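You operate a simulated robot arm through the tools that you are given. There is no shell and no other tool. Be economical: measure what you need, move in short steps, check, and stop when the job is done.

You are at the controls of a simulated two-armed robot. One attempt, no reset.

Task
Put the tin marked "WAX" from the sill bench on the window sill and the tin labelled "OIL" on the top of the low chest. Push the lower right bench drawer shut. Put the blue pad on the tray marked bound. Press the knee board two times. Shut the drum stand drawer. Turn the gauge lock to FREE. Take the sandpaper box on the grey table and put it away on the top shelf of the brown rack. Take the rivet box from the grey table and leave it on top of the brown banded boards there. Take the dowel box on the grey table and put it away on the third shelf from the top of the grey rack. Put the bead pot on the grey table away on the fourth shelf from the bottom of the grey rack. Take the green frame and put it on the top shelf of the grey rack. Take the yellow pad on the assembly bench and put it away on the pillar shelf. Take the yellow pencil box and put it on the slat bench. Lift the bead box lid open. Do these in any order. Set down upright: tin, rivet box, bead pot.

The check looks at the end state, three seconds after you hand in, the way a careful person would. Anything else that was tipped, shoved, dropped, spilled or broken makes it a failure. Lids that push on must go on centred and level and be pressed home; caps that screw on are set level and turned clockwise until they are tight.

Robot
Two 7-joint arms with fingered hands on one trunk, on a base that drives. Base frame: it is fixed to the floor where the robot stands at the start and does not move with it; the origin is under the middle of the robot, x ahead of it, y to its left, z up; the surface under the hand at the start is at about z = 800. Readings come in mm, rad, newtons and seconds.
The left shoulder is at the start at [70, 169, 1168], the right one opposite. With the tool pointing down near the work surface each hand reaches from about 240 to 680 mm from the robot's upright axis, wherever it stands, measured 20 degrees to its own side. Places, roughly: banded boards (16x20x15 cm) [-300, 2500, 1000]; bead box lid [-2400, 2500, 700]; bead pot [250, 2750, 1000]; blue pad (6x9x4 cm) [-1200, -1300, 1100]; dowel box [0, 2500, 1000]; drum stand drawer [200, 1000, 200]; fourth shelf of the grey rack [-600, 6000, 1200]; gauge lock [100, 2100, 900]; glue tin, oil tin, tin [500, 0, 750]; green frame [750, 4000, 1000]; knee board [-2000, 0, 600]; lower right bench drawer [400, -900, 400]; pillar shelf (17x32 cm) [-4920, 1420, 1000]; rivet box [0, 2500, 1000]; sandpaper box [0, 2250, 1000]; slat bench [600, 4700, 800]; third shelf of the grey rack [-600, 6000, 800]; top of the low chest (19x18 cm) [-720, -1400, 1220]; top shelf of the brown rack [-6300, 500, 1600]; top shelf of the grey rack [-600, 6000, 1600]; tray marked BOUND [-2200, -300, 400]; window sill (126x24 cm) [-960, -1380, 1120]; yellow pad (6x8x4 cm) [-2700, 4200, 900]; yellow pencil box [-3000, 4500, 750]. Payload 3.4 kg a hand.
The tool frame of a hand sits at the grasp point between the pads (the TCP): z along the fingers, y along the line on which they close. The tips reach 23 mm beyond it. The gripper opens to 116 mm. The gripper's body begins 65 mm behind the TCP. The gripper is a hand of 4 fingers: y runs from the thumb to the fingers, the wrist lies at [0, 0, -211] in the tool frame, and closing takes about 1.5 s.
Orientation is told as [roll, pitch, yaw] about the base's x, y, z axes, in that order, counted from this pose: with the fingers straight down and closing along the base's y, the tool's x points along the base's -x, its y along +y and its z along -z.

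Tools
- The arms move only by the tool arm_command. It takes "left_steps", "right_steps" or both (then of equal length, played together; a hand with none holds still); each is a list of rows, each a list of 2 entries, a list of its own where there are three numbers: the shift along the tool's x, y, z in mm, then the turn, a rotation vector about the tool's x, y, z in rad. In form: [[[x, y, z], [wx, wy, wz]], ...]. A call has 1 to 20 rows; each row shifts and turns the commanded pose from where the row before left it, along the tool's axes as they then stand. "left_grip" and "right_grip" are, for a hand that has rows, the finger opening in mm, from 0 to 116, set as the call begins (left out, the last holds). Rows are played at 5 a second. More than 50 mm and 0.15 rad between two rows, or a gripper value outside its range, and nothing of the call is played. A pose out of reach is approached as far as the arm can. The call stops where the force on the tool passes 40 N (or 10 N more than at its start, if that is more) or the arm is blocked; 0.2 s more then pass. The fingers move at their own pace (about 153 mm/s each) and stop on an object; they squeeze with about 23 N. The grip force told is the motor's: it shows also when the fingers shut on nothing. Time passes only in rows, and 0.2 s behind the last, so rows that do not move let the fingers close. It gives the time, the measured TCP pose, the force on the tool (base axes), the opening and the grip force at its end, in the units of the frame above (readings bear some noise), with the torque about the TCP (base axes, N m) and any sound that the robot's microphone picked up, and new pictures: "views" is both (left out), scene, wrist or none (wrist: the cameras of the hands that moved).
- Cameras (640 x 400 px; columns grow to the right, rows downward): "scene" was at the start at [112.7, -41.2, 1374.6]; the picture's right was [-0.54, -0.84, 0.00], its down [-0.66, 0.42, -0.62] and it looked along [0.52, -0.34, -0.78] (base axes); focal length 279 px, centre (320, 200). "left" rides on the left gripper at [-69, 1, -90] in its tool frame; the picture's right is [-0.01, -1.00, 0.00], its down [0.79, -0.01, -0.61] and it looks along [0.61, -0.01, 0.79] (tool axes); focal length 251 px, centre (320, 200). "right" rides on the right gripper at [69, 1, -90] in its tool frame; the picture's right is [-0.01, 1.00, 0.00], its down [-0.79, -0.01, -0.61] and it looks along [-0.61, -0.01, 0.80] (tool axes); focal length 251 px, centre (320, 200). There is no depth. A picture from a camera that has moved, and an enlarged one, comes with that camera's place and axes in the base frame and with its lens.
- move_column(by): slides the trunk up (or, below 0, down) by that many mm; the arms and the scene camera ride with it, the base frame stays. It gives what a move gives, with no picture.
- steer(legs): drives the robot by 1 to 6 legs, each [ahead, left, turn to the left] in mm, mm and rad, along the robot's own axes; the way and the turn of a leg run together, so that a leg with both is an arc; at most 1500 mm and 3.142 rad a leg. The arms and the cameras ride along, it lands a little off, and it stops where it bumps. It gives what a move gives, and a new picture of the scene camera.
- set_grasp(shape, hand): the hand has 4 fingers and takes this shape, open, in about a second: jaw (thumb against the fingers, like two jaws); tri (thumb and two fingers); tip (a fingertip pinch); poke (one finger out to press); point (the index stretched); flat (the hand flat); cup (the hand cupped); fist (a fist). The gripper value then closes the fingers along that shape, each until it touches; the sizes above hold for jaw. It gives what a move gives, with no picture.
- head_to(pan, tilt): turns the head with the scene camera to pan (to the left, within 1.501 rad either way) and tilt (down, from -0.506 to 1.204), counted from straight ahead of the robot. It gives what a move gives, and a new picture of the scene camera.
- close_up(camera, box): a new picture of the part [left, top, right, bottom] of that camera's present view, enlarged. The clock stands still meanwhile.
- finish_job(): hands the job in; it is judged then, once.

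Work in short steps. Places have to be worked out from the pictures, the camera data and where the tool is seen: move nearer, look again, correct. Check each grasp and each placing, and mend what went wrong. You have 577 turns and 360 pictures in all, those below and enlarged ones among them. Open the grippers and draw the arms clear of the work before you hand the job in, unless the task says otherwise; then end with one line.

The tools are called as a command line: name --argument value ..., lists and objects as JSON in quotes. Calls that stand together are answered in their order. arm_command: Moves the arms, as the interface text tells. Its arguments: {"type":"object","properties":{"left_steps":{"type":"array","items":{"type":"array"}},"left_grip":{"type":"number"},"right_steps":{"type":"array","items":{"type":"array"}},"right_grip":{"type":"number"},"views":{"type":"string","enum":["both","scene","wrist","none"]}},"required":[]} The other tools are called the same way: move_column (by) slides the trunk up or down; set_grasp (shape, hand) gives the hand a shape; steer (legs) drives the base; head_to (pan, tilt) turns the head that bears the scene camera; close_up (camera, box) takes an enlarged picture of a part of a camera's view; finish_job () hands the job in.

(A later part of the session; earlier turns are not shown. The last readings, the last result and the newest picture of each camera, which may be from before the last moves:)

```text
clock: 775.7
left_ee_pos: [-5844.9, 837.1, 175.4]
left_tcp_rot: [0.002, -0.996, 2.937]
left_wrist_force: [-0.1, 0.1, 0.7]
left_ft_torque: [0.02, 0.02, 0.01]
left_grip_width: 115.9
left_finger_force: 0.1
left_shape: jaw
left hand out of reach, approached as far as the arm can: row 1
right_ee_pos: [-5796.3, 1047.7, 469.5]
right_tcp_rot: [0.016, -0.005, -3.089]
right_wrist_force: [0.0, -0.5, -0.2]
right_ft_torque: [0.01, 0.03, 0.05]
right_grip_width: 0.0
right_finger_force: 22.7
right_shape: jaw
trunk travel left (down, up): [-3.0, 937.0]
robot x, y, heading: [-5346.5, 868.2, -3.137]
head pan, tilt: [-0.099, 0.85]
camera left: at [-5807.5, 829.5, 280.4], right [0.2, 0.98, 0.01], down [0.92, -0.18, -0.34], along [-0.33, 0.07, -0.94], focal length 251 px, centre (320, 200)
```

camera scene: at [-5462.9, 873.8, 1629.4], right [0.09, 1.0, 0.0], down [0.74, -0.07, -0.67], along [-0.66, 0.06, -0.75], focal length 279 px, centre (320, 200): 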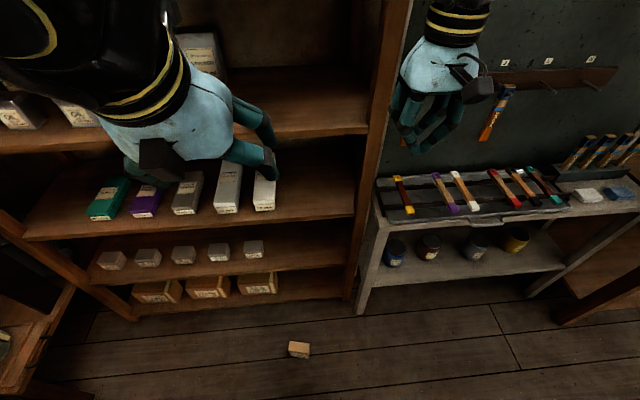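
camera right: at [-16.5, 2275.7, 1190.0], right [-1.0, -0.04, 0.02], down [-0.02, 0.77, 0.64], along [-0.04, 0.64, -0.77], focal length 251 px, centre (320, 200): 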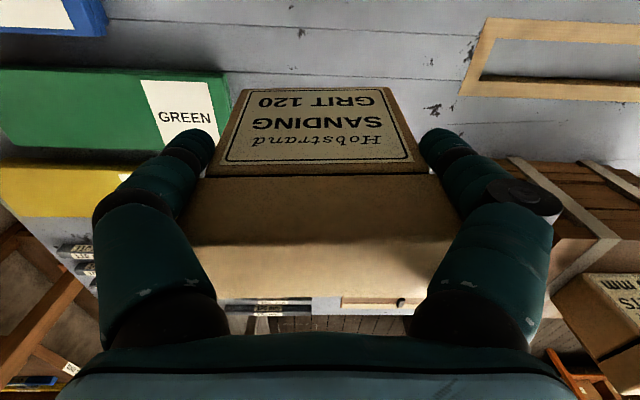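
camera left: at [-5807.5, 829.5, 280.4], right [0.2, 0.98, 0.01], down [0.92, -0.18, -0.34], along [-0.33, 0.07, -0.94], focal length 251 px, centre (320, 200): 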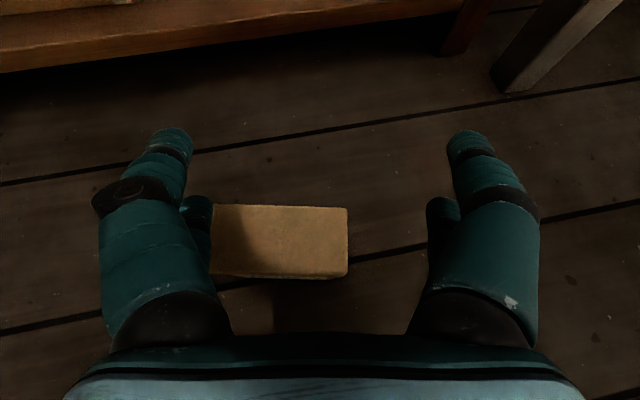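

The arm is too folded here. I'll extend it 100 mm forward and compensate with the base, also correcting 27 mm sideways.

arm_command --left_steps '[[[-17, 0, 28], [0, 0, 0]], [[-17, 0, 28], [0, 0, 0]], [[-17, 0, 28], [0, 0, 0]]]' --views "none"

steer --legs '[[-98, 20, 0]]'

arm_command --left_steps '[[[17, 0, 10.7], [0, 0, 0]], [[17, 0, 10.7], [0, 0, 0]]]' --left_grip 116 --views "wrist"

```text
clock: 776.5
left_ee_pos: [-5940.8, 856.5, 173.8]
left_tcp_rot: [-0.005, -1.001, 2.939]
left_wrist_force: [0.1, 0.4, 0.6]
left_ft_torque: [-0.02, -0.02, -0.03]
left_grip_width: 116.0
left_finger_force: 0.0
left_shape: jaw
right_ee_pos: [-5795.4, 1047.7, 469.5]
right_tcp_rot: [0.015, -0.003, -3.089]
right_wrist_force: [1.0, 0.7, -0.8]
right_ft_torque: [-0.01, 0.01, 0.02]
right_grip_width: 0.0
right_finger_force: 22.5
right_shape: jaw
trunk travel left (down, up): [-3.0, 937.0]
robot x, y, heading: [-5346.1, 868.0, -3.137]
head pan, tilt: [-0.099, 0.85]
```

```text
clock: 777.6
left_ee_pos: [-5842.9, 836.8, 173.8]
left_tcp_rot: [-0.003, -1.002, 2.936]
left_wrist_force: [0.0, 0.1, -0.3]
left_ft_torque: [0.04, 0.0, -0.02]
left_grip_width: 115.9
left_finger_force: 0.1
left_shape: jaw
right_ee_pos: [-5698.8, 1028.5, 470.0]
right_tcp_rot: [0.017, -0.002, -3.091]
right_wrist_force: [0.8, -0.7, -0.2]
right_ft_torque: [-0.02, 0.0, 0.0]
right_grip_width: 0.0
right_finger_force: 23.3
right_shape: jaw
trunk travel left (down, up): [-3.0, 937.0]
robot x, y, heading: [-5251.2, 853.2, -3.144]
head pan, tilt: [-0.099, 0.85]
camera scene: at [-5378.3, 856.2, 706.3], right [0.1, 1.0, 0.0], down [0.75, -0.07, -0.66], along [-0.66, 0.06, -0.75], focal length 279 px, centre (320, 200)
```

scene: 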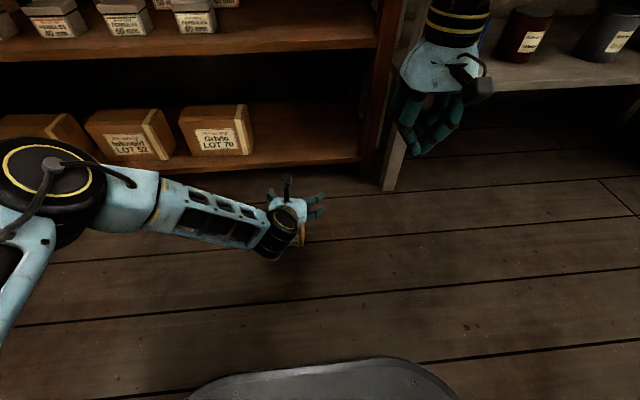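

```text
clock: 778.3
left_ee_pos: [-5849.2, 838.2, 144.3]
left_tcp_rot: [0.023, -1.024, 2.918]
left_wrist_force: [3.5, 0.5, 23.2]
left_ft_torque: [-1.84, 0.25, 0.22]
left_grip_width: 116.0
left_finger_force: 0.0
left_shape: jaw
right_ee_pos: [-5697.5, 1029.8, 472.8]
right_tcp_rot: [0.018, -0.009, -3.089]
right_wrist_force: [0.3, 0.2, 0.4]
right_ft_torque: [-0.04, -0.03, -0.05]
right_grip_width: 0.1
right_finger_force: 22.9
right_shape: jaw
trunk travel left (down, up): [-3.0, 937.0]
robot x, y, heading: [-5249.3, 851.1, -3.135]
head pan, tilt: [-0.099, 0.85]
stopped in row 2 (left hand): the force on the tool passed its limit at 44 N (the readings are from after the stop); the commanded pose is now the measured one
camera left: at [-5808.4, 830.7, 249.0], right [0.2, 0.98, 0.0], down [0.91, -0.19, -0.36], along [-0.36, 0.07, -0.93], focal length 251 px, centre (320, 200)
```

left: 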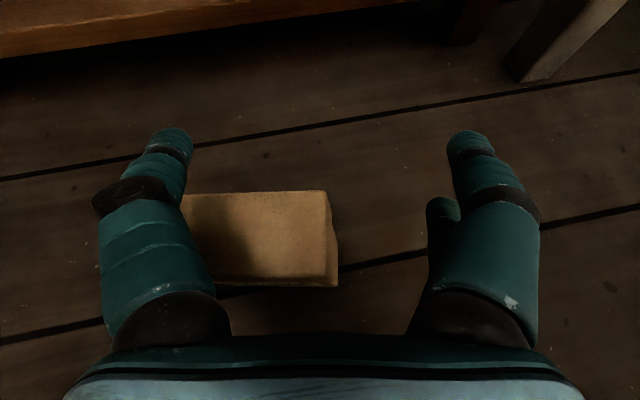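

One finger touched the box top, so I'm 33 mm off sideways. I'll rise 45 mm, shift the base 33 mm left and lower again.

move_column --by 45

steer --legs '[[0, 33, 0]]'

arm_command --left_steps '[[[0, 0, 0], [0, 0, 0]]]' --left_grip 116 --views "wrist"

```text
clock: 779.2
left_ee_pos: [-5847.4, 837.5, 184.0]
left_tcp_rot: [0.014, -1.012, 2.922]
left_wrist_force: [1.2, -0.2, -0.4]
left_ft_torque: [-0.01, -0.01, 0.01]
left_grip_width: 116.0
left_finger_force: 0.0
left_shape: jaw
right_ee_pos: [-5699.1, 1027.8, 515.6]
right_tcp_rot: [0.018, -0.004, -3.089]
right_wrist_force: [-1.2, -1.2, 0.6]
right_ft_torque: [-0.04, 0.01, -0.01]
right_grip_width: 0.0
right_finger_force: 23.1
right_shape: jaw
trunk travel left (down, up): [-48.0, 892.0]
robot x, y, heading: [-5244.9, 847.4, -3.142]
head pan, tilt: [-0.099, 0.85]
```

```text
clock: 780.0
left_ee_pos: [-5848.3, 804.9, 185.3]
left_tcp_rot: [0.017, -1.014, 2.924]
left_wrist_force: [0.4, 0.4, 1.0]
left_ft_torque: [0.01, 0.01, -0.01]
left_grip_width: 115.9
left_finger_force: 0.1
left_shape: jaw
right_ee_pos: [-5699.8, 996.1, 514.2]
right_tcp_rot: [0.018, -0.003, -3.092]
right_wrist_force: [0.5, 0.2, -0.2]
right_ft_torque: [-0.02, -0.04, 0.0]
right_grip_width: 0.1
right_finger_force: 23.2
right_shape: jaw
trunk travel left (down, up): [-48.0, 892.0]
robot x, y, heading: [-5249.3, 817.8, -3.139]
head pan, tilt: [-0.099, 0.85]
camera scene: at [-5378.3, 823.8, 751.3], right [0.1, 1.0, 0.0], down [0.75, -0.07, -0.66], along [-0.66, 0.06, -0.75], focal length 279 px, centre (320, 200)
```

scene: 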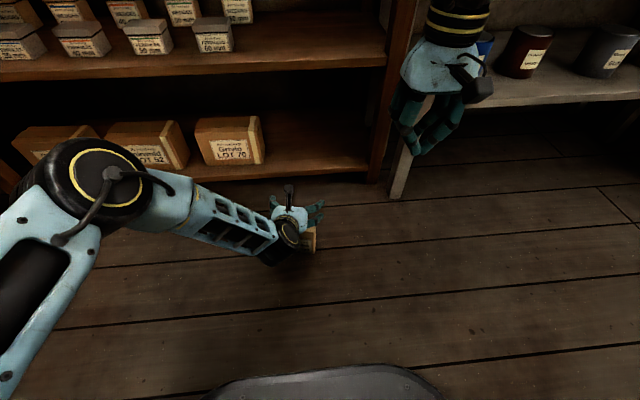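

```text
clock: 780.4
left_ee_pos: [-5847.4, 805.6, 184.9]
left_tcp_rot: [0.015, -1.016, 2.923]
left_wrist_force: [0.3, 0.0, 0.2]
left_ft_torque: [0.01, -0.02, 0.0]
left_grip_width: 115.8
left_finger_force: 0.1
left_shape: jaw
right_ee_pos: [-5697.7, 996.5, 515.6]
right_tcp_rot: [0.017, -0.003, -3.091]
right_wrist_force: [-0.1, -0.3, 0.4]
right_ft_torque: [0.03, -0.02, -0.02]
right_grip_width: 0.0
right_finger_force: 23.2
right_shape: jaw
trunk travel left (down, up): [-48.0, 892.0]
robot x, y, heading: [-5248.1, 817.8, -3.141]
head pan, tilt: [-0.099, 0.85]
camera left: at [-5807.8, 797.6, 289.6], right [0.2, 0.98, 0.0], down [0.92, -0.19, -0.36], along [-0.35, 0.07, -0.93], focal length 251 px, centre (320, 200)
```

left: 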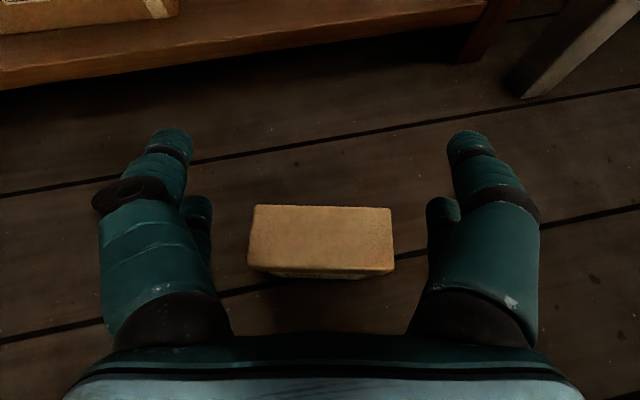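

Centred now. I'll lower with the trunk and arm around the box.

move_column --by -46

arm_command --left_steps '[[[17, 0, 10.6], [0, 0, 0]], [[17, 0, 10.6], [0, 0, 0]], [[17, 0, 10.6], [0, 0, 0]], [[13, 0, 8], [0, 0, 0]]]' --left_grip 116 --views "wrist"

```text
clock: 781.3
left_ee_pos: [-5847.2, 805.8, 140.1]
left_tcp_rot: [0.016, -1.016, 2.923]
left_wrist_force: [0.7, -0.6, -0.8]
left_ft_torque: [0.01, 0.03, -0.02]
left_grip_width: 116.0
left_finger_force: 0.0
left_shape: jaw
right_ee_pos: [-5698.7, 995.0, 469.4]
right_tcp_rot: [0.017, -0.003, -3.093]
right_wrist_force: [-0.2, 0.3, -0.1]
right_ft_torque: [0.01, 0.01, 0.05]
right_grip_width: 0.0
right_finger_force: 23.0
right_shape: jaw
trunk travel left (down, up): [-2.0, 938.0]
robot x, y, heading: [-5244.8, 815.1, -3.138]
head pan, tilt: [-0.099, 0.85]
```

```text
clock: 782.4
left_ee_pos: [-5861.6, 832.3, 91.5]
left_tcp_rot: [0.03, -1.027, 2.921]
left_wrist_force: [6.2, -2.6, 26.1]
left_ft_torque: [-0.55, -0.33, 0.1]
left_grip_width: 115.7
left_finger_force: 0.0
left_shape: jaw
left hand out of reach, approached as far as the arm can: row 1, 2, 3, 4
right_ee_pos: [-5696.9, 994.7, 471.3]
right_tcp_rot: [0.016, -0.008, -3.09]
right_wrist_force: [-0.3, -0.4, 1.4]
right_ft_torque: [-0.02, 0.03, -0.01]
right_grip_width: 0.1
right_finger_force: 23.0
right_shape: jaw
trunk travel left (down, up): [-2.0, 938.0]
robot x, y, heading: [-5248.1, 815.4, -3.14]
head pan, tilt: [-0.099, 0.85]
stopped in row 4 (left hand): the force on the tool passed its limit at 45 N (the readings are from after the stop); the commanded pose is now the measured one
camera left: at [-5819.8, 825.6, 195.2], right [0.19, 0.98, -0.01], down [0.91, -0.18, -0.37], along [-0.36, 0.06, -0.93], focal length 251 px, centre (320, 200)
```

left: 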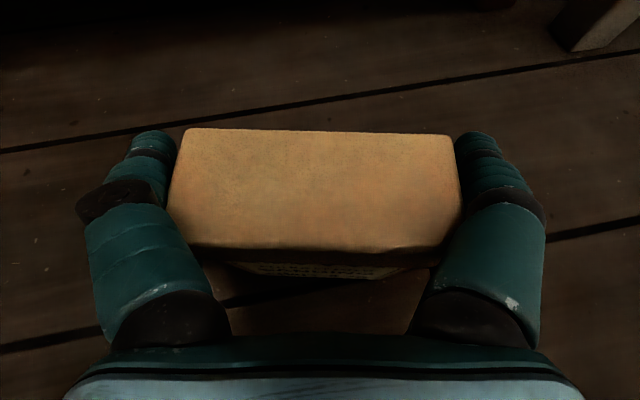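

The fingers now straddle the box. I'll close on it here.

arm_command --left_steps '[[[0, 0, 0], [0, 0, 0]], [[0, 0, 0], [0, 0, 0]], [[0, 0, 0], [0, 0, 0]], [[0, 0, 0], [0, 0, 0]], [[0, 0, 0], [0, 0, 0]]]' --left_grip 0 --views "none"

move_column --by 120

close_up --camera "left" --box '[0, 0, 640, 400]'

```text
clock: 783.6
left_ee_pos: [-5860.4, 831.3, 90.5]
left_tcp_rot: [0.031, -1.027, 2.92]
left_wrist_force: [-9.4, -9.2, 33.3]
left_ft_torque: [0.66, -0.43, 0.05]
left_grip_width: 88.5
left_finger_force: 23.1
left_shape: jaw
right_ee_pos: [-5696.2, 994.4, 472.1]
right_tcp_rot: [0.015, -0.01, -3.089]
right_wrist_force: [0.7, 0.3, 0.4]
right_ft_torque: [-0.01, -0.01, 0.03]
right_grip_width: 0.2
right_finger_force: 23.2
right_shape: jaw
trunk travel left (down, up): [-2.0, 938.0]
robot x, y, heading: [-5249.7, 814.9, -3.14]
head pan, tilt: [-0.099, 0.85]
```

```text
clock: 785.1
left_ee_pos: [-5859.3, 833.1, 205.0]
left_tcp_rot: [0.024, -1.018, 2.923]
left_wrist_force: [-0.6, -0.3, -1.1]
left_ft_torque: [0.0, 0.01, 0.01]
left_grip_width: 88.2
left_finger_force: 22.8
left_shape: jaw
right_ee_pos: [-5698.8, 995.0, 587.9]
right_tcp_rot: [0.017, -0.004, -3.091]
right_wrist_force: [-0.1, 0.1, 0.2]
right_ft_torque: [-0.01, 0.01, 0.03]
right_grip_width: 0.0
right_finger_force: 22.6
right_shape: jaw
trunk travel left (down, up): [-122.0, 818.0]
robot x, y, heading: [-5247.5, 815.4, -3.137]
head pan, tilt: [-0.099, 0.85]
```

```text
1.00 times, centred on (320, 200) of left (not enlarged: the box is as wide or as high as the picture)
camera zoom: at [-5819.1, 825.7, 309.9], right [0.19, 0.98, -0.01], down [0.92, -0.18, -0.36], along [-0.35, 0.06, -0.93], focal length 251 px, centre (320, 200)
```

zoom: 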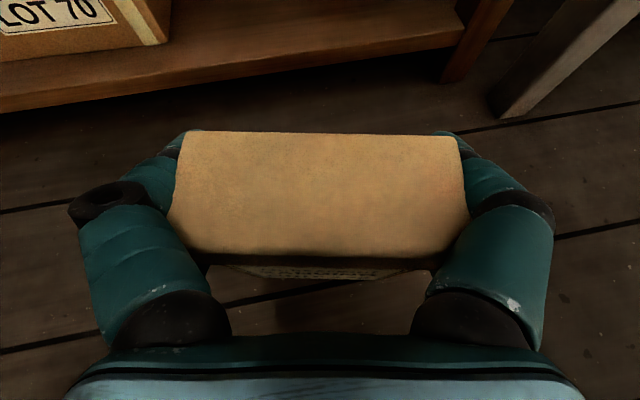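

The box is held upright. I'll raise the trunk fully and lift the arm to shelf height.

move_column --by 400

move_column --by 400

arm_command --left_steps '[[[-29.4, 0, -28.6], [0, 0, 0]], [[-29.4, 0, -28.6], [0, 0, 0]], [[-29.4, 0, -28.6], [0, 0, 0]], [[-29.4, 0, -28.6], [0, 0, 0]], [[-29.4, 0, -28.6], [0, 0, 0]], [[-29.4, 0, -28.6], [0, 0, 0]], [[-29.4, 0, -28.6], [0, 0, 0]], [[-29.4, 0, -28.6], [0, 0, 0]], [[-29.4, 0, -28.6], [0, 0, 0]], [[-29.4, 0, -28.6], [0, 0, 0]], [[-29.4, 0, -28.6], [0, 0, 0]], [[-29.4, 0, -28.6], [0, 0, 0]], [[-29.4, 0, -28.6], [0, 0, 0]], [[-29.4, 0, -28.6], [0, 0, 0]], [[-29.4, 0, -28.6], [0, 0, 0]], [[-29.4, 0, -28.6], [0, 0, 0]], [[-29.4, 0, -28.6], [0, 0, 0]]]' --views "none"

head_to --pan 0 --tilt 0.12

```text
clock: 788.9
left_ee_pos: [-5859.1, 832.1, 604.6]
left_tcp_rot: [0.025, -1.018, 2.923]
left_wrist_force: [0.4, 0.7, -2.3]
left_ft_torque: [-0.02, 0.02, 0.02]
left_grip_width: 88.3
left_finger_force: 23.2
left_shape: jaw
right_ee_pos: [-5698.5, 995.4, 988.0]
right_tcp_rot: [0.018, -0.003, -3.092]
right_wrist_force: [0.3, 0.3, -0.8]
right_ft_torque: [0.03, 0.03, 0.0]
right_grip_width: 0.3
right_finger_force: 22.5
right_shape: jaw
trunk travel left (down, up): [-522.0, 418.0]
robot x, y, heading: [-5251.3, 817.4, -3.142]
head pan, tilt: [-0.099, 0.85]
```

```text
clock: 792.7
left_ee_pos: [-5859.8, 832.4, 1007.3]
left_tcp_rot: [0.026, -1.019, 2.923]
left_wrist_force: [0.1, 0.3, -2.3]
left_ft_torque: [0.0, 0.03, 0.01]
left_grip_width: 88.1
left_finger_force: 23.2
left_shape: jaw
right_ee_pos: [-5699.0, 995.6, 1388.3]
right_tcp_rot: [0.018, -0.005, -3.09]
right_wrist_force: [0.1, -0.5, 0.0]
right_ft_torque: [0.0, 0.0, -0.01]
right_grip_width: 0.0
right_finger_force: 23.2
right_shape: jaw
trunk travel left (down, up): [-922.0, 18.0]
robot x, y, heading: [-5247.2, 817.1, -3.14]
head pan, tilt: [-0.099, 0.85]
```

```text
clock: 796.3
left_ee_pos: [-5708.1, 814.8, 1687.1]
left_tcp_rot: [0.028, -1.019, 2.92]
left_wrist_force: [0.5, -0.5, -2.8]
left_ft_torque: [0.03, 0.0, -0.02]
left_grip_width: 88.3
left_finger_force: 23.3
left_shape: jaw
right_ee_pos: [-5697.5, 996.1, 1390.1]
right_tcp_rot: [0.017, -0.006, -3.09]
right_wrist_force: [-0.3, 0.0, 0.2]
right_ft_torque: [0.03, -0.01, 0.01]
right_grip_width: 0.0
right_finger_force: 22.8
right_shape: jaw
trunk travel left (down, up): [-922.0, 18.0]
robot x, y, heading: [-5245.6, 819.4, -3.145]
head pan, tilt: [-0.099, 0.85]
```

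```text
clock: 797.4
left_ee_pos: [-5709.3, 811.6, 1686.2]
left_tcp_rot: [0.027, -1.017, 2.924]
left_wrist_force: [-0.4, -0.4, -2.6]
left_ft_torque: [-0.05, 0.03, 0.02]
left_grip_width: 88.1
left_finger_force: 22.5
left_shape: jaw
right_ee_pos: [-5698.9, 995.7, 1388.4]
right_tcp_rot: [0.018, -0.002, -3.092]
right_wrist_force: [0.2, -0.8, 0.3]
right_ft_torque: [0.01, -0.01, 0.02]
right_grip_width: 0.1
right_finger_force: 23.0
right_shape: jaw
trunk travel left (down, up): [-922.0, 18.0]
robot x, y, heading: [-5247.2, 819.9, -3.137]
head pan, tilt: [0.0, 0.12]
camera scene: at [-5393.6, 815.6, 1690.3], right [0.0, 1.0, 0.0], down [0.12, 0.0, -0.99], along [-0.99, 0.0, -0.12], focal length 279 px, centre (320, 200)
```

scene: 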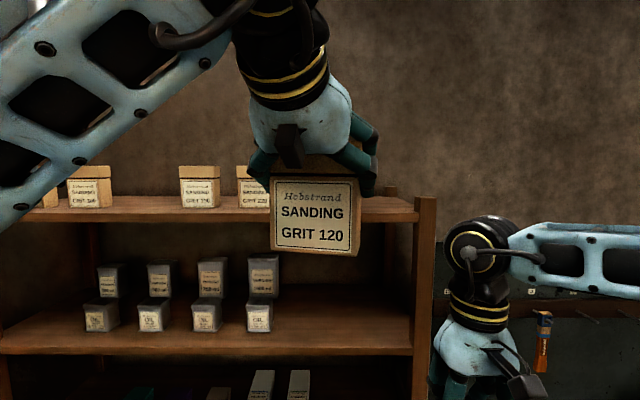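

The box is upright in the hand, 30 mm above shelf height and clear of its neighbours. I'll pull the right hand back and drive in.

arm_command --right_steps '[[[40, 0, 0], [0, 0, 0]], [[40, 0, 0], [0, 0, 0]], [[40, 0, 0], [0, 0, 0]], [[30, 0, 0], [0, 0, 0]]]' --views "none"

steer --legs '[[475, 0, 0]]'

move_column --by -18

move_column --by -8

move_column --by -6

```text
clock: 798.4
left_ee_pos: [-5707.4, 813.9, 1687.4]
left_tcp_rot: [0.028, -1.019, 2.922]
left_wrist_force: [-0.6, 0.3, -3.2]
left_ft_torque: [-0.01, -0.02, -0.02]
left_grip_width: 88.3
left_finger_force: 23.2
left_shape: jaw
right_ee_pos: [-5548.4, 1003.5, 1388.6]
right_tcp_rot: [0.019, -0.005, -3.092]
right_wrist_force: [0.2, 0.1, 0.0]
right_ft_torque: [0.0, 0.02, 0.03]
right_grip_width: 0.2
right_finger_force: 22.8
right_shape: jaw
trunk travel left (down, up): [-922.0, 18.0]
robot x, y, heading: [-5251.6, 813.8, -3.14]
head pan, tilt: [0.0, 0.12]
```

```text
clock: 801.2
left_ee_pos: [-6175.3, 814.7, 1687.0]
left_tcp_rot: [0.027, -1.02, 2.916]
left_wrist_force: [0.1, 0.0, -1.0]
left_ft_torque: [0.0, -0.01, -0.01]
left_grip_width: 88.2
left_finger_force: 22.6
left_shape: jaw
right_ee_pos: [-6015.4, 1005.3, 1387.6]
right_tcp_rot: [0.018, -0.006, -3.095]
right_wrist_force: [-0.2, 0.4, -0.1]
right_ft_torque: [0.01, -0.03, -0.04]
right_grip_width: 0.0
right_finger_force: 23.2
right_shape: jaw
trunk travel left (down, up): [-922.0, 18.0]
robot x, y, heading: [-5720.4, 814.8, 3.134]
head pan, tilt: [0.0, 0.12]
camera scene: at [-5859.6, 815.8, 1690.7], right [0.0, 1.0, 0.0], down [0.12, 0.0, -0.99], along [-0.99, 0.0, -0.12], focal length 279 px, centre (320, 200)
```

scene: 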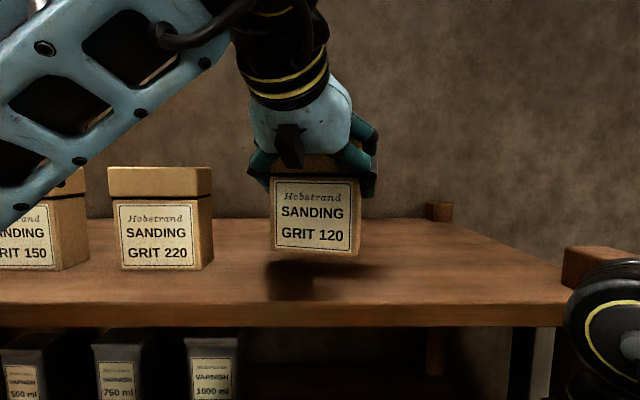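

```text
clock: 801.9
left_ee_pos: [-6176.7, 814.0, 1669.0]
left_tcp_rot: [0.027, -1.019, 2.916]
left_wrist_force: [-1.3, 0.1, -1.7]
left_ft_torque: [-0.02, 0.01, 0.01]
left_grip_width: 88.2
left_finger_force: 22.6
left_shape: jaw
right_ee_pos: [-6015.8, 1004.8, 1369.7]
right_tcp_rot: [0.016, -0.007, -3.093]
right_wrist_force: [-0.5, -0.2, 0.2]
right_ft_torque: [0.01, 0.02, 0.03]
right_grip_width: 0.0
right_finger_force: 23.0
right_shape: jaw
trunk travel left (down, up): [-904.0, 36.0]
robot x, y, heading: [-5718.9, 813.6, 3.135]
head pan, tilt: [0.0, 0.12]
```

```text
clock: 802.4
left_ee_pos: [-6178.1, 813.8, 1660.3]
left_tcp_rot: [0.026, -1.02, 2.919]
left_wrist_force: [-1.8, 0.0, 2.7]
left_ft_torque: [0.19, 0.0, 0.07]
left_grip_width: 88.1
left_finger_force: 23.1
left_shape: jaw
right_ee_pos: [-6016.7, 1004.6, 1362.2]
right_tcp_rot: [0.019, -0.003, -3.095]
right_wrist_force: [-0.1, -0.4, 0.2]
right_ft_torque: [0.0, -0.04, -0.04]
right_grip_width: 0.0
right_finger_force: 22.6
right_shape: jaw
trunk travel left (down, up): [-896.0, 44.0]
robot x, y, heading: [-5717.9, 813.9, 3.141]
head pan, tilt: [0.0, 0.12]
```

```text
clock: 802.9
left_ee_pos: [-6176.9, 812.8, 1661.0]
left_tcp_rot: [0.015, -1.032, 2.931]
left_wrist_force: [0.9, 0.8, 8.1]
left_ft_torque: [0.24, -0.36, 0.08]
left_grip_width: 87.9
left_finger_force: 22.4
left_shape: jaw
right_ee_pos: [-6018.3, 1005.9, 1357.3]
right_tcp_rot: [0.017, -0.002, -3.094]
right_wrist_force: [-1.2, -0.3, -0.4]
right_ft_torque: [0.01, -0.02, 0.0]
right_grip_width: 0.0
right_finger_force: 23.6
right_shape: jaw
trunk travel left (down, up): [-892.0, 48.0]
robot x, y, heading: [-5720.3, 816.5, 3.141]
head pan, tilt: [0.0, 0.12]
stopped: the force on the tool passed its limit at 46 N (the readings are from after the stop); the commanded pose is now the measured one
```

It's standing on the shelf. I'll open fully, lift straight up 65 mm, and only then back out.

arm_command --left_steps '[[[-1.5, 0, -1], [0, 0, 0]], [[0, 0, 0], [0, 0, 0]], [[0, 0, 0], [0, 0, 0]], [[0, 0, 0], [0, 0, 0]], [[-8.5, 0, -5.2], [0, 0, 0]], [[-17, 0, -10.5], [0, 0, 0]], [[-17, 0, -10.5], [0, 0, 0]], [[-17, 0, -10.5], [0, 0, 0]]]' --left_grip 116 --views "scene"

```text
clock: 804.7
left_ee_pos: [-6176.5, 814.4, 1732.0]
left_tcp_rot: [0.016, -1.03, 2.927]
left_wrist_force: [0.7, 0.0, -1.6]
left_ft_torque: [0.04, 0.0, 0.0]
left_grip_width: 115.7
left_finger_force: 0.1
left_shape: jaw
right_ee_pos: [-6018.7, 1005.2, 1357.1]
right_tcp_rot: [0.018, -0.003, -3.095]
right_wrist_force: [0.5, 0.5, 0.6]
right_ft_torque: [-0.02, 0.01, -0.02]
right_grip_width: 0.0
right_finger_force: 23.2
right_shape: jaw
trunk travel left (down, up): [-892.0, 48.0]
robot x, y, heading: [-5717.7, 815.5, 3.138]
head pan, tilt: [0.0, 0.12]
camera scene: at [-5862.7, 816.6, 1659.7], right [0.0, 1.0, 0.0], down [0.12, 0.0, -0.99], along [-0.99, 0.0, -0.12], focal length 279 px, centre (320, 200)
```

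scene: 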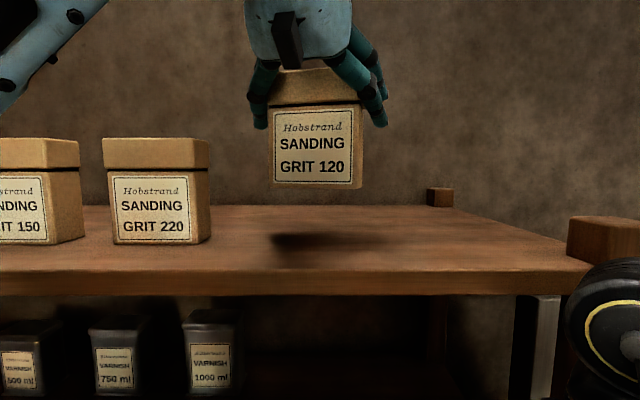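

The box stays wedged between the fully open fingers by light friction. I'll set it down again, press slightly, then pull up with one quick move so it stays behind.

arm_command --left_steps '[[[17, 0, 10.5], [0, 0, 0]], [[17, 0, 10.5], [0, 0, 0]], [[17, 0, 10.5], [0, 0, 0]], [[6, 0, 3.7], [0, 0, 0]], [[3, 0, 1.9], [0, 0, 0]], [[3, 0, 1.9], [0, 0, 0]], [[3, 0, 1.9], [0, 0, 0]]]' --left_grip 116 --views "none"

arm_command --left_steps '[[[-42, 0, -26], [0, 0, 0]]]' --left_grip 116 --views "scene"

```text
clock: 806.2
left_ee_pos: [-6173.5, 812.2, 1662.7]
left_tcp_rot: [0.008, -1.046, 2.933]
left_wrist_force: [4.1, -0.7, 20.0]
left_ft_torque: [-0.16, -0.35, 0.04]
left_grip_width: 115.8
left_finger_force: 0.1
left_shape: jaw
right_ee_pos: [-6014.5, 1005.1, 1358.2]
right_tcp_rot: [0.018, -0.008, -3.095]
right_wrist_force: [-0.2, -0.2, -0.3]
right_ft_torque: [-0.03, -0.01, -0.02]
right_grip_width: 0.1
right_finger_force: 23.3
right_shape: jaw
trunk travel left (down, up): [-892.0, 48.0]
robot x, y, heading: [-5719.6, 819.0, 3.136]
head pan, tilt: [0.0, 0.12]
stopped in row 7 (left hand): the force on the tool passed its limit at 45 N (the readings are from after the stop); the commanded pose is now the measured one
```

```text
clock: 806.6
left_ee_pos: [-6178.1, 812.5, 1709.1]
left_tcp_rot: [0.015, -1.038, 2.93]
left_wrist_force: [-0.3, -0.2, 0.4]
left_ft_torque: [-0.03, 0.01, 0.02]
left_grip_width: 116.3
left_finger_force: 0.0
left_shape: jaw
right_ee_pos: [-6018.7, 1006.4, 1355.9]
right_tcp_rot: [0.018, -0.003, -3.095]
right_wrist_force: [-0.8, -0.4, -0.6]
right_ft_torque: [-0.02, -0.02, -0.02]
right_grip_width: 0.1
right_finger_force: 23.1
right_shape: jaw
trunk travel left (down, up): [-892.0, 48.0]
robot x, y, heading: [-5720.1, 815.3, 3.138]
head pan, tilt: [0.0, 0.12]
camera scene: at [-5864.0, 817.6, 1659.3], right [0.0, 1.0, 0.0], down [0.12, 0.0, -0.99], along [-0.99, 0.0, -0.12], focal length 279 px, centre (320, 200)
```

scene: 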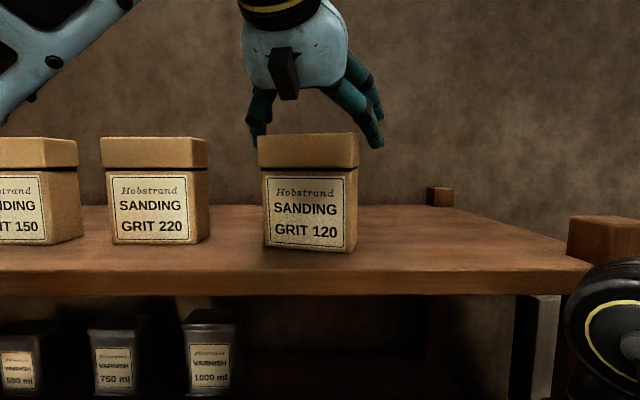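

It stays on the shelf, upright beside the others. I'll rise clear and back out.

arm_command --left_steps '[[[-17, 0, -10.5], [0, 0, 0]], [[-17, 0, -10.5], [0, 0, 0]], [[-17, 0, -10.5], [0, 0, 0]]]' --views "none"

steer --legs '[[-430, 0, 0]]'

```text
clock: 807.4
left_ee_pos: [-6174.1, 814.9, 1770.4]
left_tcp_rot: [0.013, -1.041, 2.932]
left_wrist_force: [0.6, -0.2, -0.1]
left_ft_torque: [0.02, 0.01, 0.02]
left_grip_width: 115.7
left_finger_force: 0.0
left_shape: jaw
right_ee_pos: [-6017.0, 1006.0, 1357.0]
right_tcp_rot: [0.018, -0.006, -3.095]
right_wrist_force: [0.1, 0.1, 1.1]
right_ft_torque: [-0.01, 0.02, -0.01]
right_grip_width: 0.0
right_finger_force: 22.9
right_shape: jaw
trunk travel left (down, up): [-892.0, 48.0]
robot x, y, heading: [-5719.1, 815.3, 3.142]
head pan, tilt: [0.0, 0.12]
```

```text
clock: 810.1
left_ee_pos: [-5745.4, 812.6, 1767.2]
left_tcp_rot: [0.007, -1.037, 2.932]
left_wrist_force: [0.4, -0.4, 0.7]
left_ft_torque: [-0.01, -0.01, 0.01]
left_grip_width: 115.9
left_finger_force: 0.1
left_shape: jaw
right_ee_pos: [-5588.1, 1004.5, 1355.8]
right_tcp_rot: [0.015, -0.002, -3.096]
right_wrist_force: [-0.5, -0.2, -0.2]
right_ft_torque: [0.01, 0.02, 0.01]
right_grip_width: 0.0
right_finger_force: 23.1
right_shape: jaw
trunk travel left (down, up): [-892.0, 48.0]
robot x, y, heading: [-5286.9, 814.2, 3.135]
head pan, tilt: [0.0, 0.12]
camera scene: at [-5433.6, 815.2, 1659.5], right [0.0, 1.0, 0.0], down [0.12, 0.0, -0.99], along [-0.99, 0.0, -0.12], focal length 279 px, centre (320, 200)
```

scene: 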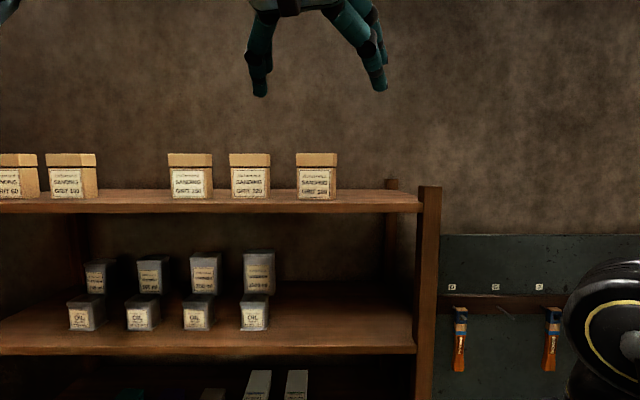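

Confirmed: the sandpaper box stands on the top shelf. Now I'll fold the left arm for travel and back along the corridor toward the bead box.

arm_command --left_steps '[[[32.8, 0, 19.2], [0, 0, 0]], [[32.8, 0, 19.2], [0, 0, 0]], [[32.8, 0, 19.2], [0, 0, 0]], [[32.8, 0, 19.2], [0, 0, 0]], [[32.8, 0, 19.2], [0, 0, 0]], [[32.8, 0, 19.2], [0, 0, 0]], [[32.8, 0, 19.2], [0, 0, 0]], [[32.8, 0, 19.2], [0, 0, 0]], [[0, 0, 0], [0, 0.13, 0]], [[0, 0, 0], [0, 0.13, 0]], [[0, 0, 0], [0, 0.13, 0]], [[0, 0, 0], [0, 0.13, 0]], [[0, 0, 0], [0, 0.13, 0.05]], [[0, 0, 0], [0, 0.13, 0]], [[0, 0, 0], [0, 0.13, 0]], [[0, 0, 0], [0, 0.13, 0]]]' --left_grip 0 --views "none"

move_column --by -300

steer --legs '[[0, 100, 0], [-1500, 0, 0], [-1500, 0, 0], [-780, 0, 0]]'

```text
clock: 813.5
left_ee_pos: [-5742.0, 812.6, 1465.1]
left_tcp_rot: [0.027, 0.006, 2.896]
left_wrist_force: [0.0, 0.0, 0.1]
left_ft_torque: [-0.04, 0.01, -0.02]
left_grip_width: 0.1
left_finger_force: 23.1
left_shape: jaw
right_ee_pos: [-5584.8, 1005.6, 1357.5]
right_tcp_rot: [0.019, -0.003, -3.098]
right_wrist_force: [-0.2, 1.1, -0.4]
right_ft_torque: [-0.04, -0.03, 0.0]
right_grip_width: 0.1
right_finger_force: 23.3
right_shape: jaw
trunk travel left (down, up): [-892.0, 48.0]
robot x, y, heading: [-5289.1, 815.5, 3.138]
head pan, tilt: [0.0, 0.12]
```

```text
clock: 816.5
left_ee_pos: [-5741.4, 811.3, 1165.2]
left_tcp_rot: [0.025, 0.001, 2.895]
left_wrist_force: [-0.4, 0.1, -1.1]
left_ft_torque: [0.01, -0.01, -0.03]
left_grip_width: 0.0
left_finger_force: 23.4
left_shape: jaw
right_ee_pos: [-5583.9, 1004.8, 1057.4]
right_tcp_rot: [0.017, -0.002, -3.097]
right_wrist_force: [-0.9, 0.0, -0.4]
right_ft_torque: [-0.01, 0.0, -0.01]
right_grip_width: 0.1
right_finger_force: 23.1
right_shape: jaw
trunk travel left (down, up): [-592.0, 348.0]
robot x, y, heading: [-5284.7, 812.5, 3.142]
head pan, tilt: [0.0, 0.12]
```

```text
clock: 835.4
left_ee_pos: [-1982.4, 764.4, 1164.7]
left_tcp_rot: [0.027, 0.002, 2.925]
left_wrist_force: [0.0, 0.8, 0.6]
left_ft_torque: [0.01, -0.02, -0.01]
left_grip_width: 0.0
left_finger_force: 23.5
left_shape: jaw
right_ee_pos: [-1833.4, 961.8, 1056.7]
right_tcp_rot: [0.017, -0.004, -3.069]
right_wrist_force: [-0.3, 0.3, 0.1]
right_ft_torque: [0.05, -0.02, 0.01]
right_grip_width: 0.0
right_finger_force: 23.0
right_shape: jaw
trunk travel left (down, up): [-592.0, 348.0]
robot x, y, heading: [-1527.2, 777.0, -3.114]
head pan, tilt: [0.0, 0.12]
camera scene: at [-1671.9, 777.3, 1359.8], right [-0.03, 1.0, 0.0], down [0.12, 0.0, -0.99], along [-0.99, -0.03, -0.12], focal length 279 px, centre (320, 200)
```

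scene: 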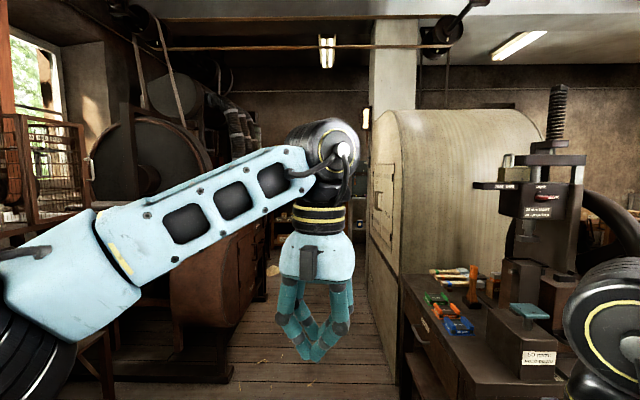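

Out of the corridor. I'll strafe right to face the low bench with the bead box and look at it.

steer --legs '[[60, 0, -0.028], [0, -1450, 0], [0, -280, 0]]'

head_to --pan 0 --tilt 0.6

```text
clock: 844.7
left_ee_pos: [-2037.5, 2508.7, 1164.8]
left_tcp_rot: [0.026, 0.003, 2.891]
left_wrist_force: [0.5, -0.5, 0.1]
left_ft_torque: [-0.03, 0.0, 0.0]
left_grip_width: 0.0
left_finger_force: 23.2
left_shape: jaw
right_ee_pos: [-1879.5, 2702.3, 1057.9]
right_tcp_rot: [0.016, -0.004, -3.103]
right_wrist_force: [-0.3, 0.2, -0.2]
right_ft_torque: [-0.02, 0.01, 0.02]
right_grip_width: 0.0
right_finger_force: 23.0
right_shape: jaw
trunk travel left (down, up): [-592.0, 348.0]
robot x, y, heading: [-1583.2, 2510.9, 3.13]
head pan, tilt: [0.0, 0.12]
camera scene: at [-1726.5, 2511.7, 1359.8], right [0.01, 1.0, 0.0], down [0.12, 0.0, -0.99], along [-0.99, 0.01, -0.12], focal length 279 px, centre (320, 200)
```

scene: 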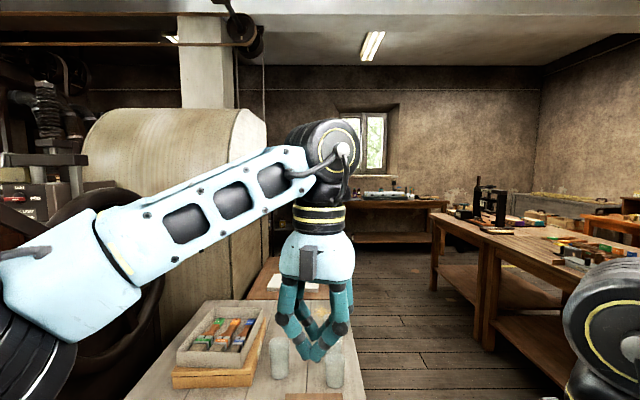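

```text
clock: 845.6
left_ee_pos: [-2037.2, 2509.6, 1164.2]
left_tcp_rot: [0.026, 0.002, 2.892]
left_wrist_force: [-1.1, 0.4, -0.4]
left_ft_torque: [0.01, -0.02, 0.01]
left_grip_width: 0.0
left_finger_force: 23.4
left_shape: jaw
right_ee_pos: [-1880.3, 2701.7, 1057.2]
right_tcp_rot: [0.018, -0.004, -3.102]
right_wrist_force: [0.0, -1.0, 0.4]
right_ft_torque: [0.02, 0.0, -0.03]
right_grip_width: 0.1
right_finger_force: 22.8
right_shape: jaw
trunk travel left (down, up): [-592.0, 348.0]
robot x, y, heading: [-1580.7, 2509.6, 3.134]
head pan, tilt: [0.0, 0.6]
camera scene: at [-1722.5, 2511.9, 1315.6], right [0.01, 1.0, 0.0], down [0.56, 0.0, -0.83], along [-0.83, 0.01, -0.56], focal length 279 px, centre (320, 200)
```

scene: 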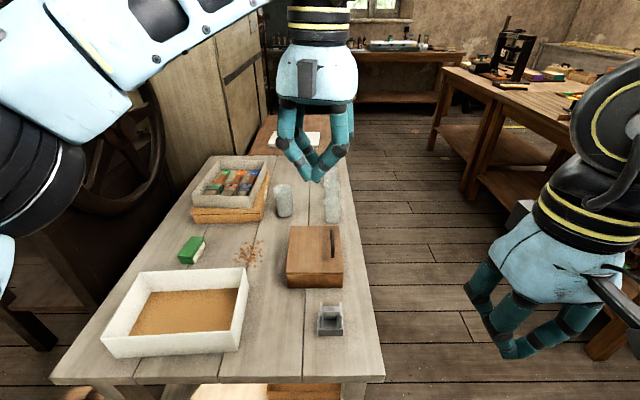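

The wooden box with a lid at the bench's right side must be the bead box. I'll enlarge it.

close_up --camera "scene" --box '[240, 200, 400, 350]'

```text
2.67 times, centred on (320, 275) of scene
camera zoom: at [-1722.5, 2511.9, 1315.6], right [0.01, 1.0, 0.0], down [0.56, 0.0, -0.83], along [-0.83, 0.01, -0.56], focal length 743 px, centre (320, 0)
```

zoom: 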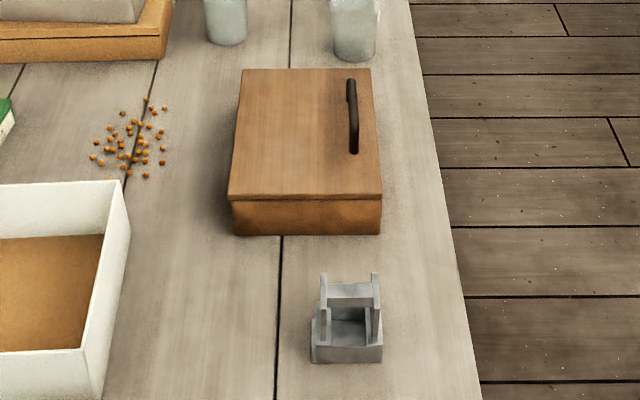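

The lid has a handle along its right side (x -2311..-2434, y about 2557, z about 715), so it hinges on the left. I'll move closer and bring the left hand above the handle.

steer --legs '[[172, 0, 0], [0, -105, 0]]'

move_column --by -150

arm_command --left_steps '[[[0, 0, 0], [0, 0, -0.12]], [[0, 0, 0], [0, 0, -0.12]], [[-39, 19, 0], [0, 0, 0]], [[-39, 19, 0], [0, 0, 0]], [[-39, 20, 0], [0, 0, 0]], [[0, 0, 40], [0, -0.1, 0]], [[0, 0, 40], [0, -0.1, 0]], [[0, 0, 40], [0, -0.1, 0]], [[0, 0, 40], [0, 0, 0]]]' --left_grip 50 --views "wrist"

```text
clock: 847.9
left_ee_pos: [-2210.3, 2612.6, 1165.1]
left_tcp_rot: [0.025, 0.002, 2.894]
left_wrist_force: [-0.8, 0.7, -0.4]
left_ft_torque: [0.02, -0.03, 0.02]
left_grip_width: 0.0
left_finger_force: 23.5
left_shape: jaw
right_ee_pos: [-2052.8, 2804.9, 1056.7]
right_tcp_rot: [0.017, -0.003, -3.1]
right_wrist_force: [-1.1, -0.3, 0.8]
right_ft_torque: [-0.02, -0.03, 0.0]
right_grip_width: 0.1
right_finger_force: 23.2
right_shape: jaw
trunk travel left (down, up): [-592.0, 348.0]
robot x, y, heading: [-1755.0, 2614.6, 3.139]
head pan, tilt: [0.0, 0.6]
camera scene: at [-1895.1, 2615.2, 1315.5], right [0.01, 1.0, 0.0], down [0.57, 0.0, -0.82], along [-0.82, 0.01, -0.57], focal length 279 px, centre (320, 200)
```

scene: 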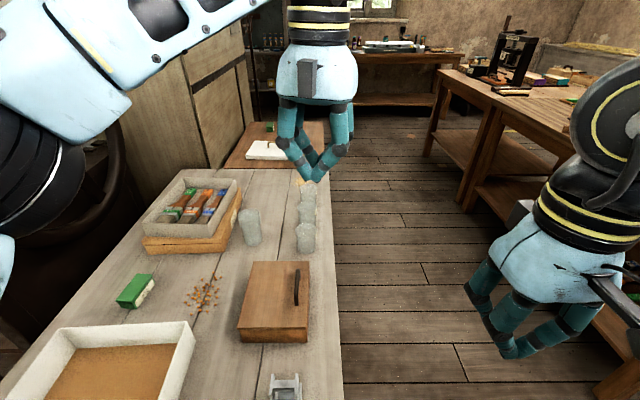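

```text
clock: 849.6
left_ee_pos: [-2209.8, 2611.6, 1013.8]
left_tcp_rot: [0.027, 0.002, 2.895]
left_wrist_force: [0.4, 0.1, -0.2]
left_ft_torque: [0.01, 0.01, -0.03]
left_grip_width: 0.0
left_finger_force: 23.0
left_shape: jaw
right_ee_pos: [-2052.0, 2805.8, 906.7]
right_tcp_rot: [0.016, -0.005, -3.098]
right_wrist_force: [-0.1, -0.7, 0.2]
right_ft_torque: [0.03, 0.01, -0.04]
right_grip_width: 0.2
right_finger_force: 22.6
right_shape: jaw
trunk travel left (down, up): [-442.0, 498.0]
robot x, y, heading: [-1758.0, 2610.8, 3.135]
head pan, tilt: [0.0, 0.6]
```

```text
clock: 851.6
left_ee_pos: [-2325.2, 2553.0, 852.3]
left_tcp_rot: [0.025, -0.307, 3.126]
left_wrist_force: [0.0, 0.2, -0.5]
left_ft_torque: [0.0, -0.01, 0.0]
left_grip_width: 50.0
left_finger_force: 0.0
left_shape: jaw
left hand out of reach, approached as far as the arm can: row 5
right_ee_pos: [-2054.3, 2806.8, 905.9]
right_tcp_rot: [0.017, -0.003, -3.099]
right_wrist_force: [-0.6, 0.2, -1.3]
right_ft_torque: [0.02, 0.0, 0.01]
right_grip_width: 0.2
right_finger_force: 22.9
right_shape: jaw
trunk travel left (down, up): [-442.0, 498.0]
robot x, y, heading: [-1757.3, 2616.3, 3.134]
head pan, tilt: [0.0, 0.6]
camera left: at [-2362.9, 2554.6, 957.7], right [0.0, 1.0, -0.02], down [0.94, 0.01, 0.34], along [0.34, -0.02, -0.94], focal length 251 px, centre (320, 200)
```

left: 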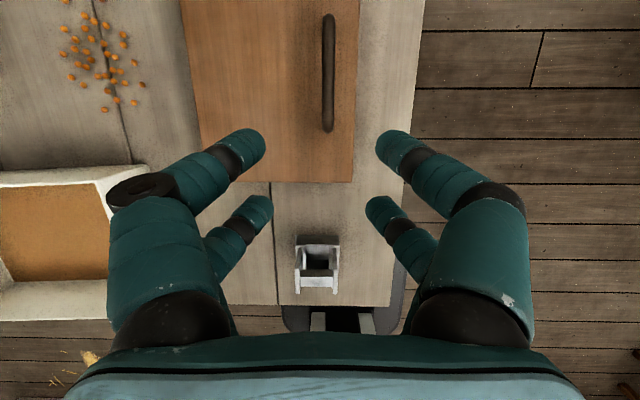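

The handle runs x -2343..-2433 at y 2557. I'll lower, reach 50 mm further and come down around it.

arm_command --left_steps '[[[10.6, -2, 33.4], [0, 0, 0]], [[10.6, -2, 33.4], [0, 0, 0]], [[-23.8, 0, 7.6], [0, 0, 0]], [[-23.8, 0, 7.6], [0, 0, 0]], [[7.6, 0, 23.8], [0, 0, 0]], [[6, 0, 19], [0, 0, 0]]]' --left_grip 50 --views "wrist"

```text
clock: 853.0
left_ee_pos: [-2375.4, 2552.2, 736.2]
left_tcp_rot: [0.026, -0.303, 3.126]
left_wrist_force: [0.2, 0.8, 0.0]
left_ft_torque: [0.01, -0.01, -0.02]
left_grip_width: 49.9
left_finger_force: 0.2
left_shape: jaw
right_ee_pos: [-2052.4, 2804.2, 905.9]
right_tcp_rot: [0.017, -0.003, -3.099]
right_wrist_force: [-0.1, 0.6, 0.4]
right_ft_torque: [0.0, 0.0, 0.03]
right_grip_width: 0.2
right_finger_force: 22.9
right_shape: jaw
trunk travel left (down, up): [-442.0, 498.0]
robot x, y, heading: [-1757.5, 2616.2, 3.131]
head pan, tilt: [0.0, 0.6]
camera left: at [-2413.2, 2555.3, 841.7], right [0.0, 1.0, -0.02], down [0.94, 0.01, 0.34], along [0.34, -0.02, -0.94], focal length 251 px, centre (320, 200)
```

left: 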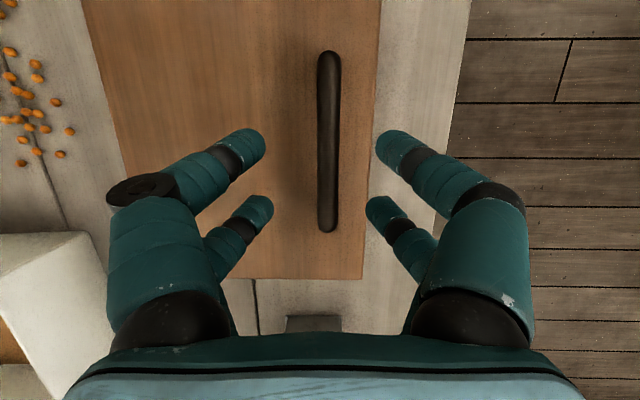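

The handle is between the fingers. I'll close and start lifting along the hinge arc.

arm_command --left_steps '[[[1.2, 0, 3.8], [0, 0, 0]], [[0, 0, 0], [0, 0, 0]], [[0, 0, 0], [0, 0, 0]], [[0, 0, 0], [0, 0, 0]], [[0, 0, 0], [0, 0, 0]]]' --left_grip 0 --views "none"

arm_command --left_steps '[[[-3, 0.3, -9.5], [0, 0, 0]], [[-3, 1.5, -9.5], [0, 0, 0]], [[-3, 2.5, -9.5], [0, 0, 0]]]' --views "wrist"

```text
clock: 854.2
left_ee_pos: [-2375.1, 2552.8, 733.9]
left_tcp_rot: [0.025, -0.306, 3.125]
left_wrist_force: [-5.5, 1.8, 11.3]
left_ft_torque: [0.1, -0.04, 0.03]
left_grip_width: 0.0
left_finger_force: 23.1
left_shape: jaw
right_ee_pos: [-2052.8, 2805.9, 907.9]
right_tcp_rot: [0.018, -0.006, -3.1]
right_wrist_force: [0.5, 0.2, -0.3]
right_ft_torque: [-0.02, 0.03, 0.01]
right_grip_width: 0.0
right_finger_force: 23.0
right_shape: jaw
trunk travel left (down, up): [-442.0, 498.0]
robot x, y, heading: [-1751.2, 2612.7, 3.135]
head pan, tilt: [0.0, 0.6]
```

```text
clock: 855.0
left_ee_pos: [-2375.2, 2548.9, 763.7]
left_tcp_rot: [0.029, -0.303, 3.125]
left_wrist_force: [0.1, 0.2, -0.2]
left_ft_torque: [-0.02, -0.02, 0.01]
left_grip_width: 0.0
left_finger_force: 22.7
left_shape: jaw
right_ee_pos: [-2052.1, 2805.6, 906.6]
right_tcp_rot: [0.016, -0.005, -3.099]
right_wrist_force: [0.7, 0.8, 0.2]
right_ft_torque: [0.01, 0.0, -0.01]
right_grip_width: 0.2
right_finger_force: 22.9
right_shape: jaw
trunk travel left (down, up): [-442.0, 498.0]
robot x, y, heading: [-1754.0, 2616.8, 3.134]
head pan, tilt: [0.0, 0.6]
camera left: at [-2412.7, 2551.8, 868.7], right [0.0, 1.0, -0.02], down [0.94, 0.01, 0.34], along [0.34, -0.02, -0.94], focal length 251 px, centre (320, 200)
```

left: 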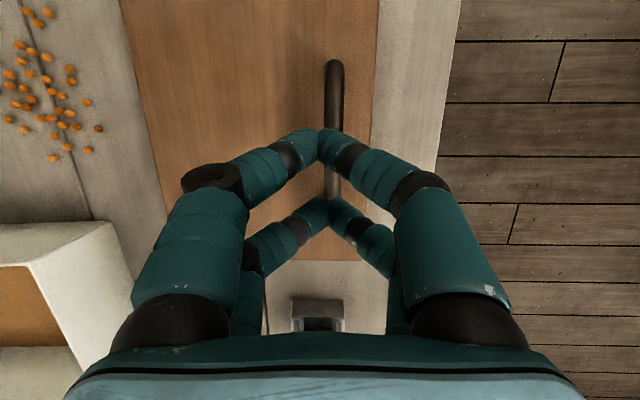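

The fingers closed above the bar; it's lower than I thought. I'll reopen, go 15 mm deeper until the tips touch the lid, and close again.

arm_command --left_steps '[[[0, -8, 0], [0, 0, 0]], [[0, 0, 0], [0, 0, 0]], [[5, 0, 15], [0, 0, 0]], [[4, 0, 13], [0, 0, 0]], [[2.4, 0, 7.6], [0, 0, 0]], [[1.2, 0, 3.8], [0, 0, 0]], [[0.9, 0, 2.9], [0, 0, 0]], [[0.9, 0, 2.9], [0, 0, 0]], [[0.9, 0, 2.9], [0, 0, 0]]]' --left_grip 40 --views "none"

arm_command --left_steps '[[[0, 0, 0], [0, 0, 0]], [[0, 0, 0], [0, 0, 0]], [[0, 0, 0], [0, 0, 0]], [[0, 0, 0], [0, 0, 0]]]' --left_grip 0 --views "none"

```text
clock: 857.0
left_ee_pos: [-2375.7, 2555.1, 711.8]
left_tcp_rot: [0.025, -0.303, 3.128]
left_wrist_force: [0.3, 0.2, -0.9]
left_ft_torque: [0.02, 0.02, 0.01]
left_grip_width: 39.5
left_finger_force: 0.1
left_shape: jaw
right_ee_pos: [-2052.5, 2804.0, 907.0]
right_tcp_rot: [0.016, -0.005, -3.099]
right_wrist_force: [-1.0, 0.2, 0.6]
right_ft_torque: [-0.04, -0.03, 0.0]
right_grip_width: 0.0
right_finger_force: 22.8
right_shape: jaw
trunk travel left (down, up): [-442.0, 498.0]
robot x, y, heading: [-1755.4, 2616.4, 3.141]
head pan, tilt: [0.0, 0.6]
```

```text
clock: 858.0
left_ee_pos: [-2374.5, 2555.5, 713.2]
left_tcp_rot: [0.026, -0.303, 3.127]
left_wrist_force: [-0.3, -1.9, -2.0]
left_ft_torque: [0.0, -0.05, 0.03]
left_grip_width: 0.1
left_finger_force: 23.2
left_shape: jaw
right_ee_pos: [-2052.8, 2804.5, 907.0]
right_tcp_rot: [0.018, -0.003, -3.101]
right_wrist_force: [1.0, -0.6, -0.7]
right_ft_torque: [0.0, -0.02, -0.02]
right_grip_width: 0.0
right_finger_force: 22.9
right_shape: jaw
trunk travel left (down, up): [-442.0, 498.0]
robot x, y, heading: [-1756.2, 2616.3, 3.135]
head pan, tilt: [0.0, 0.6]
```

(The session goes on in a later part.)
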